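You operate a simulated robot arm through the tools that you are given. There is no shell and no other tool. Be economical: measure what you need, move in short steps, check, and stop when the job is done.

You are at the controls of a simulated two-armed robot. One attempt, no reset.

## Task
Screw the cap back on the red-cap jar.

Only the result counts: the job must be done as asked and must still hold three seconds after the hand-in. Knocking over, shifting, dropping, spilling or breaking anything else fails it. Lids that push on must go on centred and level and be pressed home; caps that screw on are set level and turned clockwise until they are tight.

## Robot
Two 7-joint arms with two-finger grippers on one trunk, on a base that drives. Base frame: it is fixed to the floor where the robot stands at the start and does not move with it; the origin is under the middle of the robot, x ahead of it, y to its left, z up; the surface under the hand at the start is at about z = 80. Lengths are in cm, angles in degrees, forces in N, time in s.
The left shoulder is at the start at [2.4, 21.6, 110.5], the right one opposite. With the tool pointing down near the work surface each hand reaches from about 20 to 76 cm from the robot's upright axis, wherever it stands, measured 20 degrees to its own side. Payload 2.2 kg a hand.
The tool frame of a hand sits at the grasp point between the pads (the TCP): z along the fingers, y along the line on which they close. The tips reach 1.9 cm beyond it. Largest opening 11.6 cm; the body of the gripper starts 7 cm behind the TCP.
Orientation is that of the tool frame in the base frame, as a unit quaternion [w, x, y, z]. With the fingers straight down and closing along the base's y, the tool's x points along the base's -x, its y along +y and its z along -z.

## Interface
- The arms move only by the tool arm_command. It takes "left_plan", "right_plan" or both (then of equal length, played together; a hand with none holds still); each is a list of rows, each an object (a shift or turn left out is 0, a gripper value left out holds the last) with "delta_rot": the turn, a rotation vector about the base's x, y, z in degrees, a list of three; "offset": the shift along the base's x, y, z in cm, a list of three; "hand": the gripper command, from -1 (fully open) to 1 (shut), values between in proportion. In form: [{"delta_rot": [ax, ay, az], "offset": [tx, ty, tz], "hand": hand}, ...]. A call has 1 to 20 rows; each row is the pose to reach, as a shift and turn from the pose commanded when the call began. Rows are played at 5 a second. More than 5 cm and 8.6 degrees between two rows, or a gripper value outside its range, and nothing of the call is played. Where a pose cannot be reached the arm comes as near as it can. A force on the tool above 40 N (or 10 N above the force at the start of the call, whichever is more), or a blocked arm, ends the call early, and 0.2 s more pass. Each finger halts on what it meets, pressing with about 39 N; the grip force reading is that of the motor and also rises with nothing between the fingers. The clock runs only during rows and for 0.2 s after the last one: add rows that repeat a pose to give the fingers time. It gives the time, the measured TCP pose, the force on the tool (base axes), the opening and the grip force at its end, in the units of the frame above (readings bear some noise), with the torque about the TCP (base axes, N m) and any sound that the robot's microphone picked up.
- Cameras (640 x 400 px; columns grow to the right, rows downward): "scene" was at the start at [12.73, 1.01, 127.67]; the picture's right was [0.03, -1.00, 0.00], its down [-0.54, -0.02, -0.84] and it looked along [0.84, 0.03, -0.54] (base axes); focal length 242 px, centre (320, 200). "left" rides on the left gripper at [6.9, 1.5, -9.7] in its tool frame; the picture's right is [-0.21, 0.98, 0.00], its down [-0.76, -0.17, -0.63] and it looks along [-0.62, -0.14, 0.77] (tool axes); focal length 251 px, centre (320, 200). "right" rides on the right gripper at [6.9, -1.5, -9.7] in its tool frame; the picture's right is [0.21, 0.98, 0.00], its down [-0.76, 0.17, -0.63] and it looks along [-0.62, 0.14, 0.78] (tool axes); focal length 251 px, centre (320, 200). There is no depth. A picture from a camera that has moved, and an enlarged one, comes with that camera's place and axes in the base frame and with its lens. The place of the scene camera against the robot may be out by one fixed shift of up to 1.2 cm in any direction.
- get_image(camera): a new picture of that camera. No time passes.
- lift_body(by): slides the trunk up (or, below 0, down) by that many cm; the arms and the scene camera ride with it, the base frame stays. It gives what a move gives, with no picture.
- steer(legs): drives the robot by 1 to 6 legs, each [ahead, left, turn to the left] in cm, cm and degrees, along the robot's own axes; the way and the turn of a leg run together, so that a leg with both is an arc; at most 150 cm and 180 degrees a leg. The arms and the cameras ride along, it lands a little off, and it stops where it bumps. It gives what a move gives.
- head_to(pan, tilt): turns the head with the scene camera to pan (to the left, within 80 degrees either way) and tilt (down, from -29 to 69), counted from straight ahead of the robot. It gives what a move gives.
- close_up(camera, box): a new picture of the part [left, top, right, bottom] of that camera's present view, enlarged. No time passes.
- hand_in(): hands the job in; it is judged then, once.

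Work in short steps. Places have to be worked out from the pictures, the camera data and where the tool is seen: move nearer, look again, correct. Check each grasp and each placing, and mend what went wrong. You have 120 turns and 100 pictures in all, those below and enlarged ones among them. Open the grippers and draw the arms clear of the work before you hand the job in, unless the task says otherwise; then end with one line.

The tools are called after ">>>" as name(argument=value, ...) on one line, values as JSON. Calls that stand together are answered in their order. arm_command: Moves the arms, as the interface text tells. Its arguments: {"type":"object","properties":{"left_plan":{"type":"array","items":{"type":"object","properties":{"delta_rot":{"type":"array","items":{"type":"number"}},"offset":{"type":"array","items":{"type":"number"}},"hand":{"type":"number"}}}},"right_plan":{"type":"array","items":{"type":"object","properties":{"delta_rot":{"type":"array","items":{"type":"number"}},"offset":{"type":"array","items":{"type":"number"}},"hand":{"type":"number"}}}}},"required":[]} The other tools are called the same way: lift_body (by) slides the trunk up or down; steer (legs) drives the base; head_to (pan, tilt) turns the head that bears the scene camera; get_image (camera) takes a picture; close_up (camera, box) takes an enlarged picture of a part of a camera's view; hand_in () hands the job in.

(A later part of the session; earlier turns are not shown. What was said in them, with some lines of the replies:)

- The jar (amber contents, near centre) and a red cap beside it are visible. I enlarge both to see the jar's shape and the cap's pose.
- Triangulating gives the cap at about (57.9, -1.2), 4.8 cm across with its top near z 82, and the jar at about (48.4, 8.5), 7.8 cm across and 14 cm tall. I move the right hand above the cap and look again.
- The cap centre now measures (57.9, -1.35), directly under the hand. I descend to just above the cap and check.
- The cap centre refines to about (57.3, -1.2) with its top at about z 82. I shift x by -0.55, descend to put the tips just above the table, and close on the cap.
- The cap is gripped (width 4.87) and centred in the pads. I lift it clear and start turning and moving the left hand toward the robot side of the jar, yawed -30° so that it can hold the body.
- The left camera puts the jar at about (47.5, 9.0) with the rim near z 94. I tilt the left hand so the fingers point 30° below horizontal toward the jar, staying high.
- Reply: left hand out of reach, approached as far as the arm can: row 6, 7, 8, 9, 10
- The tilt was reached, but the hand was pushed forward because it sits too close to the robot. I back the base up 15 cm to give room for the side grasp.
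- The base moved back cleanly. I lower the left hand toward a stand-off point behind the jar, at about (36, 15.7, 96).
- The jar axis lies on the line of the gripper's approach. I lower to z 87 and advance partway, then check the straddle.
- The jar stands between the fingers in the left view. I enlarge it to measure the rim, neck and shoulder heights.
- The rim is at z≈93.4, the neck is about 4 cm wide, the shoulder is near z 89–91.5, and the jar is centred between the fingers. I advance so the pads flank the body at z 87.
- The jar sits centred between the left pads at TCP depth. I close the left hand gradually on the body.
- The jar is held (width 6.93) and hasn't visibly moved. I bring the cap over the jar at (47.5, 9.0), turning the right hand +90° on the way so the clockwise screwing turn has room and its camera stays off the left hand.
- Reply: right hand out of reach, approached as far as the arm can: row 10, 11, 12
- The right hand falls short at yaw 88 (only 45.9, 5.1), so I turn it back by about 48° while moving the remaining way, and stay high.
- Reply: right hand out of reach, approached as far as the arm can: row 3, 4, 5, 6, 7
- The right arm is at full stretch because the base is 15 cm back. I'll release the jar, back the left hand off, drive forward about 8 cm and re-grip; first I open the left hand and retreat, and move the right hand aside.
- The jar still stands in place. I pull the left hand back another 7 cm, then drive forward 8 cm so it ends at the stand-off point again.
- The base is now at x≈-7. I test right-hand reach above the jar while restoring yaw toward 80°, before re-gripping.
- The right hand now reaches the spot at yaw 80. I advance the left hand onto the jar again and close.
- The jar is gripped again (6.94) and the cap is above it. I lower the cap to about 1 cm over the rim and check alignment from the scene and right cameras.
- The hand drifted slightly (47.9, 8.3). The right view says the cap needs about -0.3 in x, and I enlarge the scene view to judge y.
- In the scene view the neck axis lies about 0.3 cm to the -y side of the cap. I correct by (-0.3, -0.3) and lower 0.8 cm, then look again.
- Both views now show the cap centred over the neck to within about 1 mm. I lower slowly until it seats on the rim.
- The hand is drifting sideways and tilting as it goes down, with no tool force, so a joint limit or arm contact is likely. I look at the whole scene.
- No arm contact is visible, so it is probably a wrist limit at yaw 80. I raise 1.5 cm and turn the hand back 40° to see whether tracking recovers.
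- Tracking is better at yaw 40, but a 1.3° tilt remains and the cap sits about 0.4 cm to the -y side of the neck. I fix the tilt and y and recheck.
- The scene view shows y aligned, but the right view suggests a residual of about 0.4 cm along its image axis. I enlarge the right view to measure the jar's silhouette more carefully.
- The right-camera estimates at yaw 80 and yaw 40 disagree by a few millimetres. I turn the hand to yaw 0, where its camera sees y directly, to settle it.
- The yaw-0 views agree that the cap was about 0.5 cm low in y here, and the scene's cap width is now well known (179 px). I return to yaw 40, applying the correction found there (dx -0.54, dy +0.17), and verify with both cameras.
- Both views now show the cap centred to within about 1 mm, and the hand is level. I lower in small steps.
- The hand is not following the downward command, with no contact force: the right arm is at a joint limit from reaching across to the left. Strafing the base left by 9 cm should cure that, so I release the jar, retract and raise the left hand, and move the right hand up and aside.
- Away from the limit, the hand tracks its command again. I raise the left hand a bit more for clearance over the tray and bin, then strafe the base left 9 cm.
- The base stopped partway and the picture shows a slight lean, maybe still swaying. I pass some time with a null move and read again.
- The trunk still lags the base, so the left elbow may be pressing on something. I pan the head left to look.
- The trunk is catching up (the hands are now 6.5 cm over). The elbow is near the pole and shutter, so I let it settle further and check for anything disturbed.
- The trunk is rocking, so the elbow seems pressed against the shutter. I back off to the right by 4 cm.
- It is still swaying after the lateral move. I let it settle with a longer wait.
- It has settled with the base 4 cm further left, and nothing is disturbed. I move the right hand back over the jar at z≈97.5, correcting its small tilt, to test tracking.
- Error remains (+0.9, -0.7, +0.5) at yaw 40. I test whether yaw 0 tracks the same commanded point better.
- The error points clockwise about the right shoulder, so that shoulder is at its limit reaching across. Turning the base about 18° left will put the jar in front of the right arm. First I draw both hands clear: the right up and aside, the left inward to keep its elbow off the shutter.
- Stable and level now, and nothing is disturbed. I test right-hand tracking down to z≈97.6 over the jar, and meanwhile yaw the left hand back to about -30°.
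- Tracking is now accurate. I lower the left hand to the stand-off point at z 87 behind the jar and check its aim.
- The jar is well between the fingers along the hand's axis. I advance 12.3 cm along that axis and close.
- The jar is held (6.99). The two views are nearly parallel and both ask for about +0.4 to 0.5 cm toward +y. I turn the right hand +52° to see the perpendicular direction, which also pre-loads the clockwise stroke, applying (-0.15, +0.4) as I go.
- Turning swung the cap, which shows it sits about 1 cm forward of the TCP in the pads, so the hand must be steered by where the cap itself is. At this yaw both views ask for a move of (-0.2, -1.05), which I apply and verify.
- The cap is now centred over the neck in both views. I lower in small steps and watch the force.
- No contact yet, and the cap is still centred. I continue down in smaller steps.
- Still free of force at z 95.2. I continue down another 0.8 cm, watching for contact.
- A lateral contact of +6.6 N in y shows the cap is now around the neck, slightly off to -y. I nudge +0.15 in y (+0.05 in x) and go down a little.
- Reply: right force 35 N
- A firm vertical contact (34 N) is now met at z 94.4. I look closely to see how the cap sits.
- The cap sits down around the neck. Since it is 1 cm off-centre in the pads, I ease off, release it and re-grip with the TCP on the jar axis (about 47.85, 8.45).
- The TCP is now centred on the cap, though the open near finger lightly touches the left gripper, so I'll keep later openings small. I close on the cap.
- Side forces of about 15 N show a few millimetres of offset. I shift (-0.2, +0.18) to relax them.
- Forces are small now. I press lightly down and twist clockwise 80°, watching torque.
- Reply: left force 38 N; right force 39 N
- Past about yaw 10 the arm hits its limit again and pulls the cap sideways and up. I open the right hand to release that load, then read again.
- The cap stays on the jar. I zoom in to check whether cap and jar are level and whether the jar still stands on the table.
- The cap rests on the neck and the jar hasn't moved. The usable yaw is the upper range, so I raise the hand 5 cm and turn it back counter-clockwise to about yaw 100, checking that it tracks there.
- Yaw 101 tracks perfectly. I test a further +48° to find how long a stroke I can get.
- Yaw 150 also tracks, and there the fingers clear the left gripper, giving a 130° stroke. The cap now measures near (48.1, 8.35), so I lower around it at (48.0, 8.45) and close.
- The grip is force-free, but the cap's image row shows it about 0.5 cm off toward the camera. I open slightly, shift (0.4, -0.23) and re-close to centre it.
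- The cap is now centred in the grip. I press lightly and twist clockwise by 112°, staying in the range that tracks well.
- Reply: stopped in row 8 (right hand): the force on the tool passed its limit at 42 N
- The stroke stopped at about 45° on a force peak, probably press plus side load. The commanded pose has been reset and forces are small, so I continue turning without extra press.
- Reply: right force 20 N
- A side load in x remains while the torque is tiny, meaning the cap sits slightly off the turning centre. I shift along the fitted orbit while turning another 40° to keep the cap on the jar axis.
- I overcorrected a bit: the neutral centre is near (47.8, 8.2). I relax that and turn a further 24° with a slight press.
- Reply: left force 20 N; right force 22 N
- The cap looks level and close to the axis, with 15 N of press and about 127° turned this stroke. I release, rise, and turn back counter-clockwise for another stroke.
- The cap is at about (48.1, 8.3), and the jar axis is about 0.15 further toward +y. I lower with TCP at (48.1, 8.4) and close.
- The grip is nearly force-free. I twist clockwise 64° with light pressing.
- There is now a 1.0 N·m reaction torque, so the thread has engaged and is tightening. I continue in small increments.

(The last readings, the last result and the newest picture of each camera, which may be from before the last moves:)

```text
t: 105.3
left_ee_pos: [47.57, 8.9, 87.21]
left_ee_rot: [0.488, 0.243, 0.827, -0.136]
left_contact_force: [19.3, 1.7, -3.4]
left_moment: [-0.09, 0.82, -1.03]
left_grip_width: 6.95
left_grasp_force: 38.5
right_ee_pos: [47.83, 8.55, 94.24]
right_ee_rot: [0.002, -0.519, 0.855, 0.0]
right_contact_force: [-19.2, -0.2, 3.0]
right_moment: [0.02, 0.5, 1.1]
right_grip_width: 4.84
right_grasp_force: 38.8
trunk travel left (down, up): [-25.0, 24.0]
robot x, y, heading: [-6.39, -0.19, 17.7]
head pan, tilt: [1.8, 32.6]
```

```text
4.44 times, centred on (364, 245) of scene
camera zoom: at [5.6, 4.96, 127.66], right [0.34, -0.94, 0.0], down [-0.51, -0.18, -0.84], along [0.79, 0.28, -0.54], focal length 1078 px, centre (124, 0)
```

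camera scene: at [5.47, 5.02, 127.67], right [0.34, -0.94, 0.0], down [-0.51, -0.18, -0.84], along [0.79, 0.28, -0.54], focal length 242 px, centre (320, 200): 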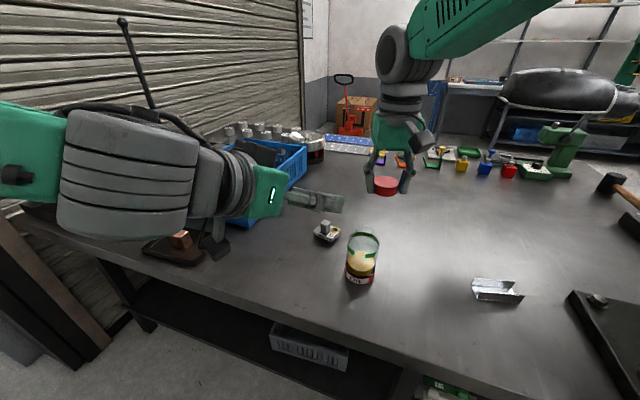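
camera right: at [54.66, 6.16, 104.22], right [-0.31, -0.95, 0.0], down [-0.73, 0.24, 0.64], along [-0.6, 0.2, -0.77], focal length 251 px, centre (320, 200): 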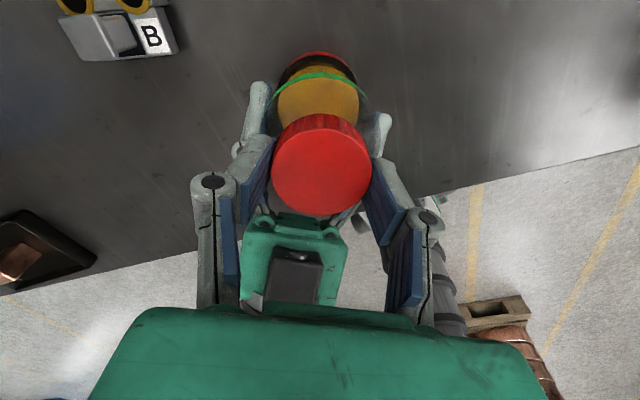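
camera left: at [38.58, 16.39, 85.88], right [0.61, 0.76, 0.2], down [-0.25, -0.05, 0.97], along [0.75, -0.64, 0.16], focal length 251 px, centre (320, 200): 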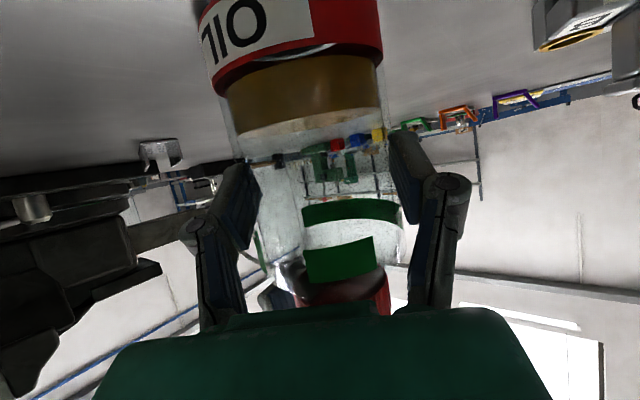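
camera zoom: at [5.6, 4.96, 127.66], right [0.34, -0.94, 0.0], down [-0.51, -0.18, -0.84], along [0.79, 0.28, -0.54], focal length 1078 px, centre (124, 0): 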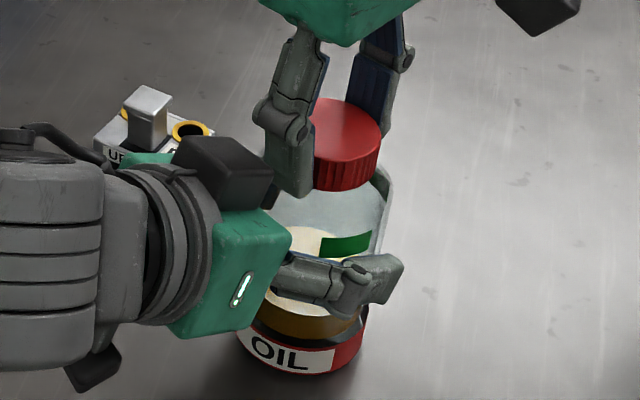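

The torque holds at about 1.1 N·m while the hand turns and the jar stays put, so the fingers are slipping on a cap that is tight or nearly so. I release with a small opening, rise and turn back for a confirming stroke.

>>> arm_command(right_plan=[{"hand": 0.05}, {"hand": 0.05}, {"offset": [0.1, 0, 2]}, {"offset": [0.2, 0, 5]}, {"offset": [0.2, -0.1, 5], "delta_rot": [0, 0, 8.5], "hand": -0.2}, {"offset": [0.2, -0.1, 5], "delta_rot": [0, 0, 17]}, {"offset": [0.2, -0.1, 5], "delta_rot": [0, 0, 25.5]}, {"offset": [0.2, -0.1, 5], "delta_rot": [0, 0, 34]}, {"offset": [0.2, -0.1, 5], "delta_rot": [0, 0, 42.5]}, {"offset": [0.2, -0.1, 5], "delta_rot": [0, 0, 51]}, {"offset": [0.2, -0.1, 5], "delta_rot": [0, 0, 59.5]}, {"offset": [0.2, -0.1, 5], "delta_rot": [0, 0, 68]}, {"offset": [0.2, -0.1, 5], "delta_rot": [0, 0, 76.5]}, {"offset": [0.2, -0.1, 5], "delta_rot": [0, 0, 85]}, {"offset": [0.2, -0.1, 5], "delta_rot": [0, 0, 90]}, {"offset": [0.2, -0.1, 5], "delta_rot": [0, 0, 90]}])

>>> close_up(camera="right", box=[220, 20, 420, 220])

>>> close_up(camera="scene", box=[342, 212, 390, 250])

```text
t: 108.7
left_ee_pos: [47.67, 8.89, 87.24]
left_ee_rot: [0.487, 0.243, 0.828, -0.135]
left_contact_force: [0.6, -0.6, -1.3]
left_moment: [-0.05, -0.01, 0.02]
left_grip_width: 6.94
left_grasp_force: 39.1
right_ee_pos: [48.25, 8.32, 99.37]
right_ee_rot: [-0.002, 0.972, -0.237, -0.003]
right_contact_force: [0.4, -0.7, 0.3]
right_moment: [-0.03, 0.0, 0.0]
right_grip_width: 6.96
right_grasp_force: 0.0
trunk travel left (down, up): [-25.0, 24.0]
robot x, y, heading: [-6.17, 0.03, 17.6]
head pan, tilt: [1.8, 32.6]
```

```text
2.00 times, centred on (320, 120) of right
camera zoom: at [55.08, 6.29, 108.92], right [-0.26, -0.97, 0.0], down [-0.75, 0.2, 0.64], along [-0.61, 0.17, -0.77], focal length 503 px, centre (320, 360)
```

zoom: 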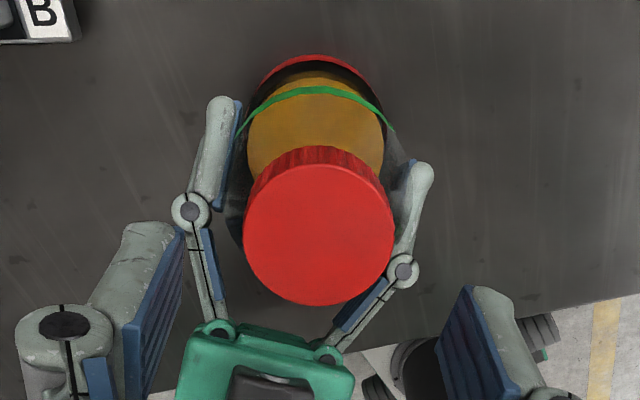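

```text
10.53 times, centred on (366, 231) of scene
camera zoom: at [5.62, 4.92, 127.66], right [0.34, -0.94, 0.0], down [-0.51, -0.18, -0.84], along [0.79, 0.28, -0.54], focal length 2553 px, centre (-164, -126)
```

zoom: 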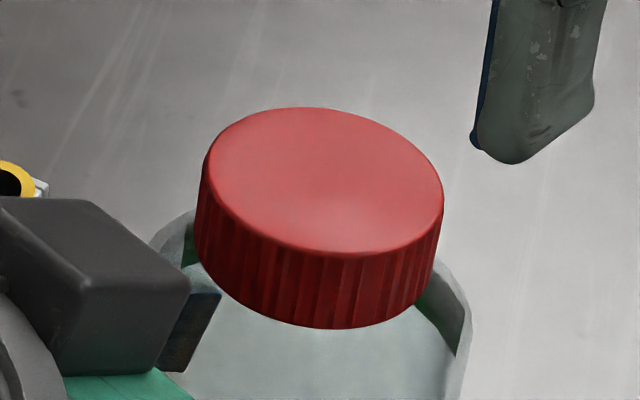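

The cap is level, centred and about 0.17 cm lower than before. I re-grip it straight below the hand and make a confirming clockwise stroke.

>>> arm_command(right_plan=[{"offset": [-0.03, 0.03, -1.5]}, {"offset": [-0.03, 0.03, -3]}, {"offset": [-0.03, 0.03, -4.4]}, {"offset": [-0.03, 0.03, -5]}, {"offset": [-0.03, 0.03, -5], "hand": 0.1}, {"offset": [-0.03, 0.03, -5], "hand": 0.5}, {"offset": [-0.03, 0.03, -5], "hand": 1}, {"offset": [-0.03, 0.03, -5], "hand": 1}, {"offset": [-0.03, 0.03, -5], "delta_rot": [0, 0, -6]}, {"offset": [-0.03, 0.03, -5], "delta_rot": [0, 0, -12]}, {"offset": [-0.03, 0.03, -5], "delta_rot": [0, 0, -18]}])

```text
t: 111.1
left_ee_pos: [47.56, 8.84, 87.15]
left_ee_rot: [0.487, 0.244, 0.827, -0.136]
left_contact_force: [-1.6, -3.8, 0.0]
left_moment: [0.26, 0.0, -1.17]
left_grip_width: 6.92
left_grasp_force: 38.6
right_ee_pos: [48.16, 8.26, 94.33]
right_ee_rot: [-0.002, 0.922, -0.388, -0.002]
right_contact_force: [1.7, 4.1, 0.2]
right_moment: [0.07, -0.05, 1.13]
right_grip_width: 4.86
right_grasp_force: 38.6
trunk travel left (down, up): [-25.0, 24.0]
robot x, y, heading: [-6.49, -0.02, 17.6]
head pan, tilt: [1.8, 32.6]
```

The torque reaches 1.13 N·m within 18°, with no side load, so the cap is tight. I turn 24° more to confirm it simply holds.

>>> arm_command(right_plan=[{"delta_rot": [0, 0, -8]}, {"delta_rot": [0, 0, -16]}, {"delta_rot": [0, 0, -24]}, {"delta_rot": [0, 0, -24]}])

```text
t: 112.1
left_ee_pos: [47.7, 8.87, 87.26]
left_ee_rot: [0.487, 0.243, 0.828, -0.135]
left_contact_force: [2.5, 2.9, -0.8]
left_moment: [-0.08, 0.1, -1.01]
left_grip_width: 6.93
left_grasp_force: 38.9
right_ee_pos: [48.09, 8.3, 94.27]
right_ee_rot: [-0.001, 0.821, -0.571, -0.001]
right_contact_force: [-2.1, -2.8, 0.1]
right_moment: [-0.12, 0.04, 0.97]
right_grip_width: 4.85
right_grasp_force: 39.1
trunk travel left (down, up): [-25.0, 24.0]
robot x, y, heading: [-5.98, 0.07, 17.9]
head pan, tilt: [1.8, 32.6]
```

The torque stays near 1 N·m. To tell slipping from turning, I compare the cap's ribs in the hand camera before and after a small further turn.

>>> close_up(camera="right", box=[260, 100, 380, 175])

>>> arm_command(right_plan=[{"delta_rot": [0, 0, -4]}, {"delta_rot": [0, 0, -8]}, {"delta_rot": [0, 0, -8]}])

>>> close_up(camera="right", box=[260, 100, 380, 175])

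```text
5.33 times, centred on (320, 138) of right
camera zoom: at [51.96, 2.12, 103.88], right [-0.84, -0.54, 0.0], down [-0.42, 0.65, 0.64], along [-0.34, 0.53, -0.77], focal length 1341 px, centre (320, 533)
```

zoom: 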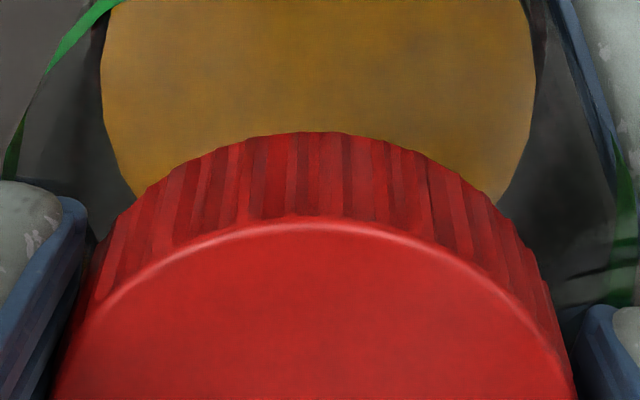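

```text
t: 112.9
left_ee_pos: [47.64, 8.86, 87.18]
left_ee_rot: [0.487, 0.243, 0.828, -0.135]
left_contact_force: [7.3, 6.8, -2.4]
left_moment: [-0.32, 0.24, -0.58]
left_grip_width: 6.92
left_grasp_force: 39.2
right_ee_pos: [48.12, 8.22, 94.37]
right_ee_rot: [-0.002, 0.779, -0.627, -0.001]
right_contact_force: [-7.2, -8.0, -0.1]
right_moment: [-0.15, 0.25, 0.63]
right_grip_width: 4.8
right_grasp_force: 38.9
trunk travel left (down, up): [-25.0, 24.0]
robot x, y, heading: [-6.41, -0.46, 17.8]
head pan, tilt: [1.8, 32.6]
```

```text
5.33 times, centred on (320, 138) of right
camera zoom: at [51.08, 1.63, 103.88], right [-0.91, -0.42, 0.0], down [-0.33, 0.7, 0.64], along [-0.27, 0.58, -0.77], focal length 1341 px, centre (320, 533)
```

zoom: 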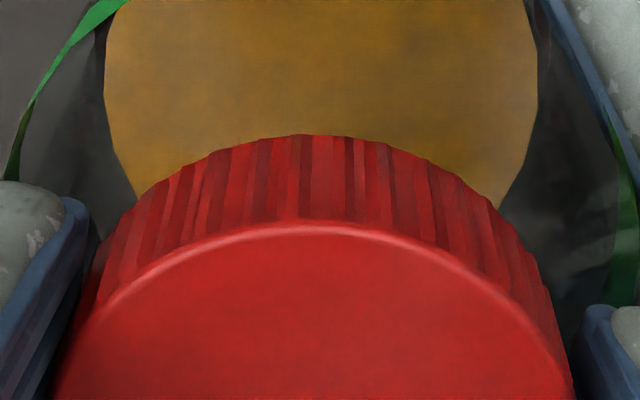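

The rib pattern shifted relative to the fingers, so they slip on a cap that no longer turns: it is tight. I open the right hand and lift it away.

>>> arm_command(right_plan=[{"hand": 0.2}, {"hand": -0.1}, {"hand": -0.3}, {"offset": [0, 0, 2]}, {"offset": [0, 0, 5]}, {"offset": [0, 0, 9]}, {"offset": [0, -3, 12]}, {"offset": [0, -7, 13]}, {"offset": [0, -11, 13]}, {"offset": [0, -11, 13]}])

>>> close_up(camera="scene", box=[324, 200, 404, 290])

```text
t: 115.1
left_ee_pos: [47.76, 8.69, 87.19]
left_ee_rot: [0.487, 0.243, 0.828, -0.135]
left_contact_force: [0.9, 0.4, 1.1]
left_moment: [-0.18, -0.06, -0.05]
left_grip_width: 6.94
left_grasp_force: 39.1
right_ee_pos: [48.26, -2.89, 107.32]
right_ee_rot: [-0.002, 0.78, -0.626, -0.002]
right_contact_force: [0.5, -1.7, -0.6]
right_moment: [0.02, -0.01, 0.01]
right_grip_width: 7.53
right_grasp_force: 0.1
trunk travel left (down, up): [-25.0, 24.0]
robot x, y, heading: [-6.27, -0.01, 17.7]
head pan, tilt: [1.8, 32.6]
```

```text
4.44 times, centred on (364, 245) of scene
camera zoom: at [5.63, 4.76, 127.66], right [0.33, -0.94, 0.0], down [-0.51, -0.18, -0.84], along [0.79, 0.28, -0.54], focal length 1078 px, centre (124, 0)
```

zoom: 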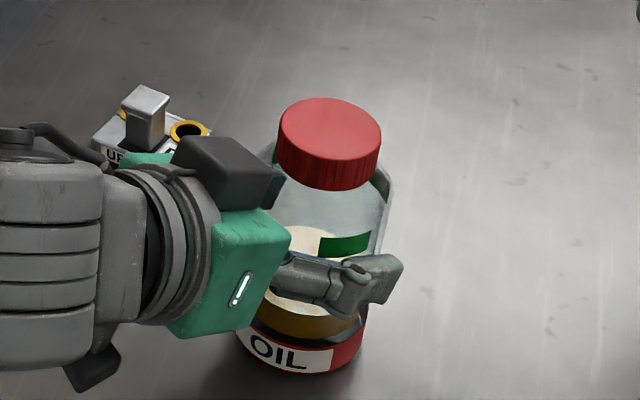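

The cap is on, level and centred, and the right hand is clear. I open the left hand slowly, back off along its axis, then rise.

>>> arm_command(left_plan=[{"hand": 0.0}, {"hand": -0.3}, {"hand": -0.7}, {"hand": -1}, {"hand": -1}, {"offset": [-2.1, 1.3, 0]}, {"offset": [-4.2, 2.6, 0]}, {"offset": [-6.3, 3.9, 0]}, {"offset": [-8.4, 5.2, 0]}, {"offset": [-10.4, 6.5, 0]}, {"offset": [-11.5, 7.2, 3]}, {"offset": [-11.5, 7.2, 7]}, {"offset": [-11.5, 7.2, 11]}, {"offset": [-11.5, 7.2, 15]}, {"offset": [-11.5, 7.2, 15]}])

>>> get_image(camera="scene")

>>> close_up(camera="scene", box=[324, 200, 404, 290])

```text
t: 118.3
left_ee_pos: [36.15, 16.08, 102.34]
left_ee_rot: [0.487, 0.243, 0.828, -0.135]
left_contact_force: [-0.7, -0.3, 0.8]
left_moment: [0.03, 0.0, 0.0]
left_grip_width: 11.6
left_grasp_force: 0.0
right_ee_pos: [48.25, -2.83, 107.35]
right_ee_rot: [-0.002, 0.78, -0.626, -0.002]
right_contact_force: [0.2, 0.5, 0.3]
right_moment: [-0.02, 0.0, 0.0]
right_grip_width: 7.56
right_grasp_force: 0.1
trunk travel left (down, up): [-25.0, 24.0]
robot x, y, heading: [-6.67, -0.5, 17.9]
head pan, tilt: [1.8, 32.6]
```

```text
4 pictures are left
camera scene: at [5.54, 4.91, 127.66], right [0.34, -0.94, 0.0], down [-0.51, -0.18, -0.84], along [0.79, 0.28, -0.54], focal length 242 px, centre (320, 200)
```

scene: 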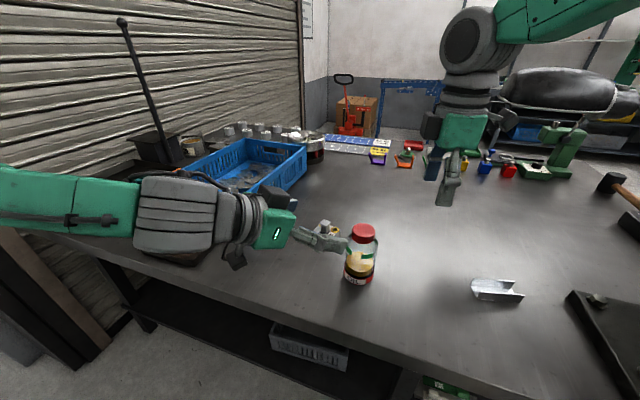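

```text
4.44 times, centred on (364, 245) of scene
camera zoom: at [5.54, 4.91, 127.66], right [0.34, -0.94, 0.0], down [-0.51, -0.18, -0.84], along [0.79, 0.28, -0.54], focal length 1078 px, centre (124, 0)
```

zoom: 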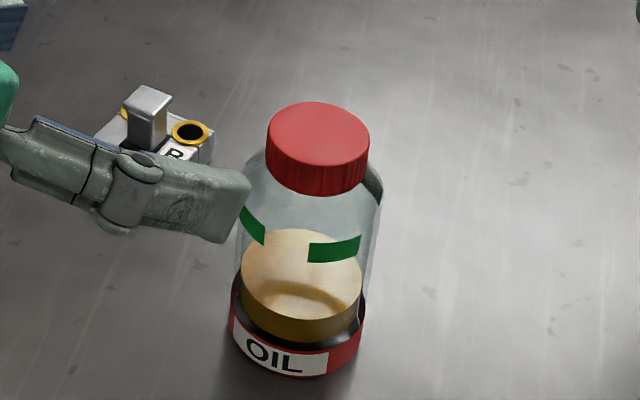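

The jar stands upright with the cap level and seated. I raise the left arm further to be clear and check the tray with the copper block behind it.

>>> arm_command(left_plan=[{"offset": [-1, 0, 3]}, {"offset": [-1, 0, 7]}, {"offset": [-1, 0, 11]}, {"offset": [-1, 0, 11]}])

>>> get_image(camera="scene")

```text
t: 119.3
left_ee_pos: [35.18, 16.1, 113.29]
left_ee_rot: [0.487, 0.242, 0.828, -0.136]
left_contact_force: [-0.6, 0.6, 0.4]
left_moment: [-0.02, 0.01, -0.03]
left_grip_width: 11.59
left_grasp_force: 0.0
right_ee_pos: [48.33, -2.79, 107.22]
right_ee_rot: [-0.002, 0.78, -0.626, -0.001]
right_contact_force: [0.0, -0.7, -0.1]
right_moment: [-0.02, 0.01, 0.01]
right_grip_width: 7.53
right_grasp_force: 0.0
trunk travel left (down, up): [-25.0, 24.0]
robot x, y, heading: [-6.79, -0.44, 17.8]
head pan, tilt: [1.8, 32.6]
```

```text
2 pictures are left
camera scene: at [5.55, 4.88, 127.66], right [0.34, -0.94, 0.0], down [-0.51, -0.18, -0.84], along [0.79, 0.28, -0.54], focal length 242 px, centre (320, 200)
```

scene: 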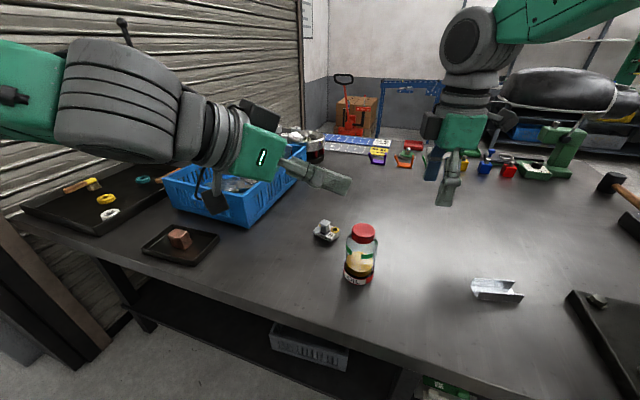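

The tray, copper block, bin and other parts look undisturbed, the jar is capped and upright, and both hands are open and clear. I hand the job in.

>>> hand_in()

```text
The job is handed in.
```

The red cap is screwed back on the jar, level and turned clockwise until the fingers slipped on it at about 1 N·m; the jar stands upright and I saw nothing else disturbed.
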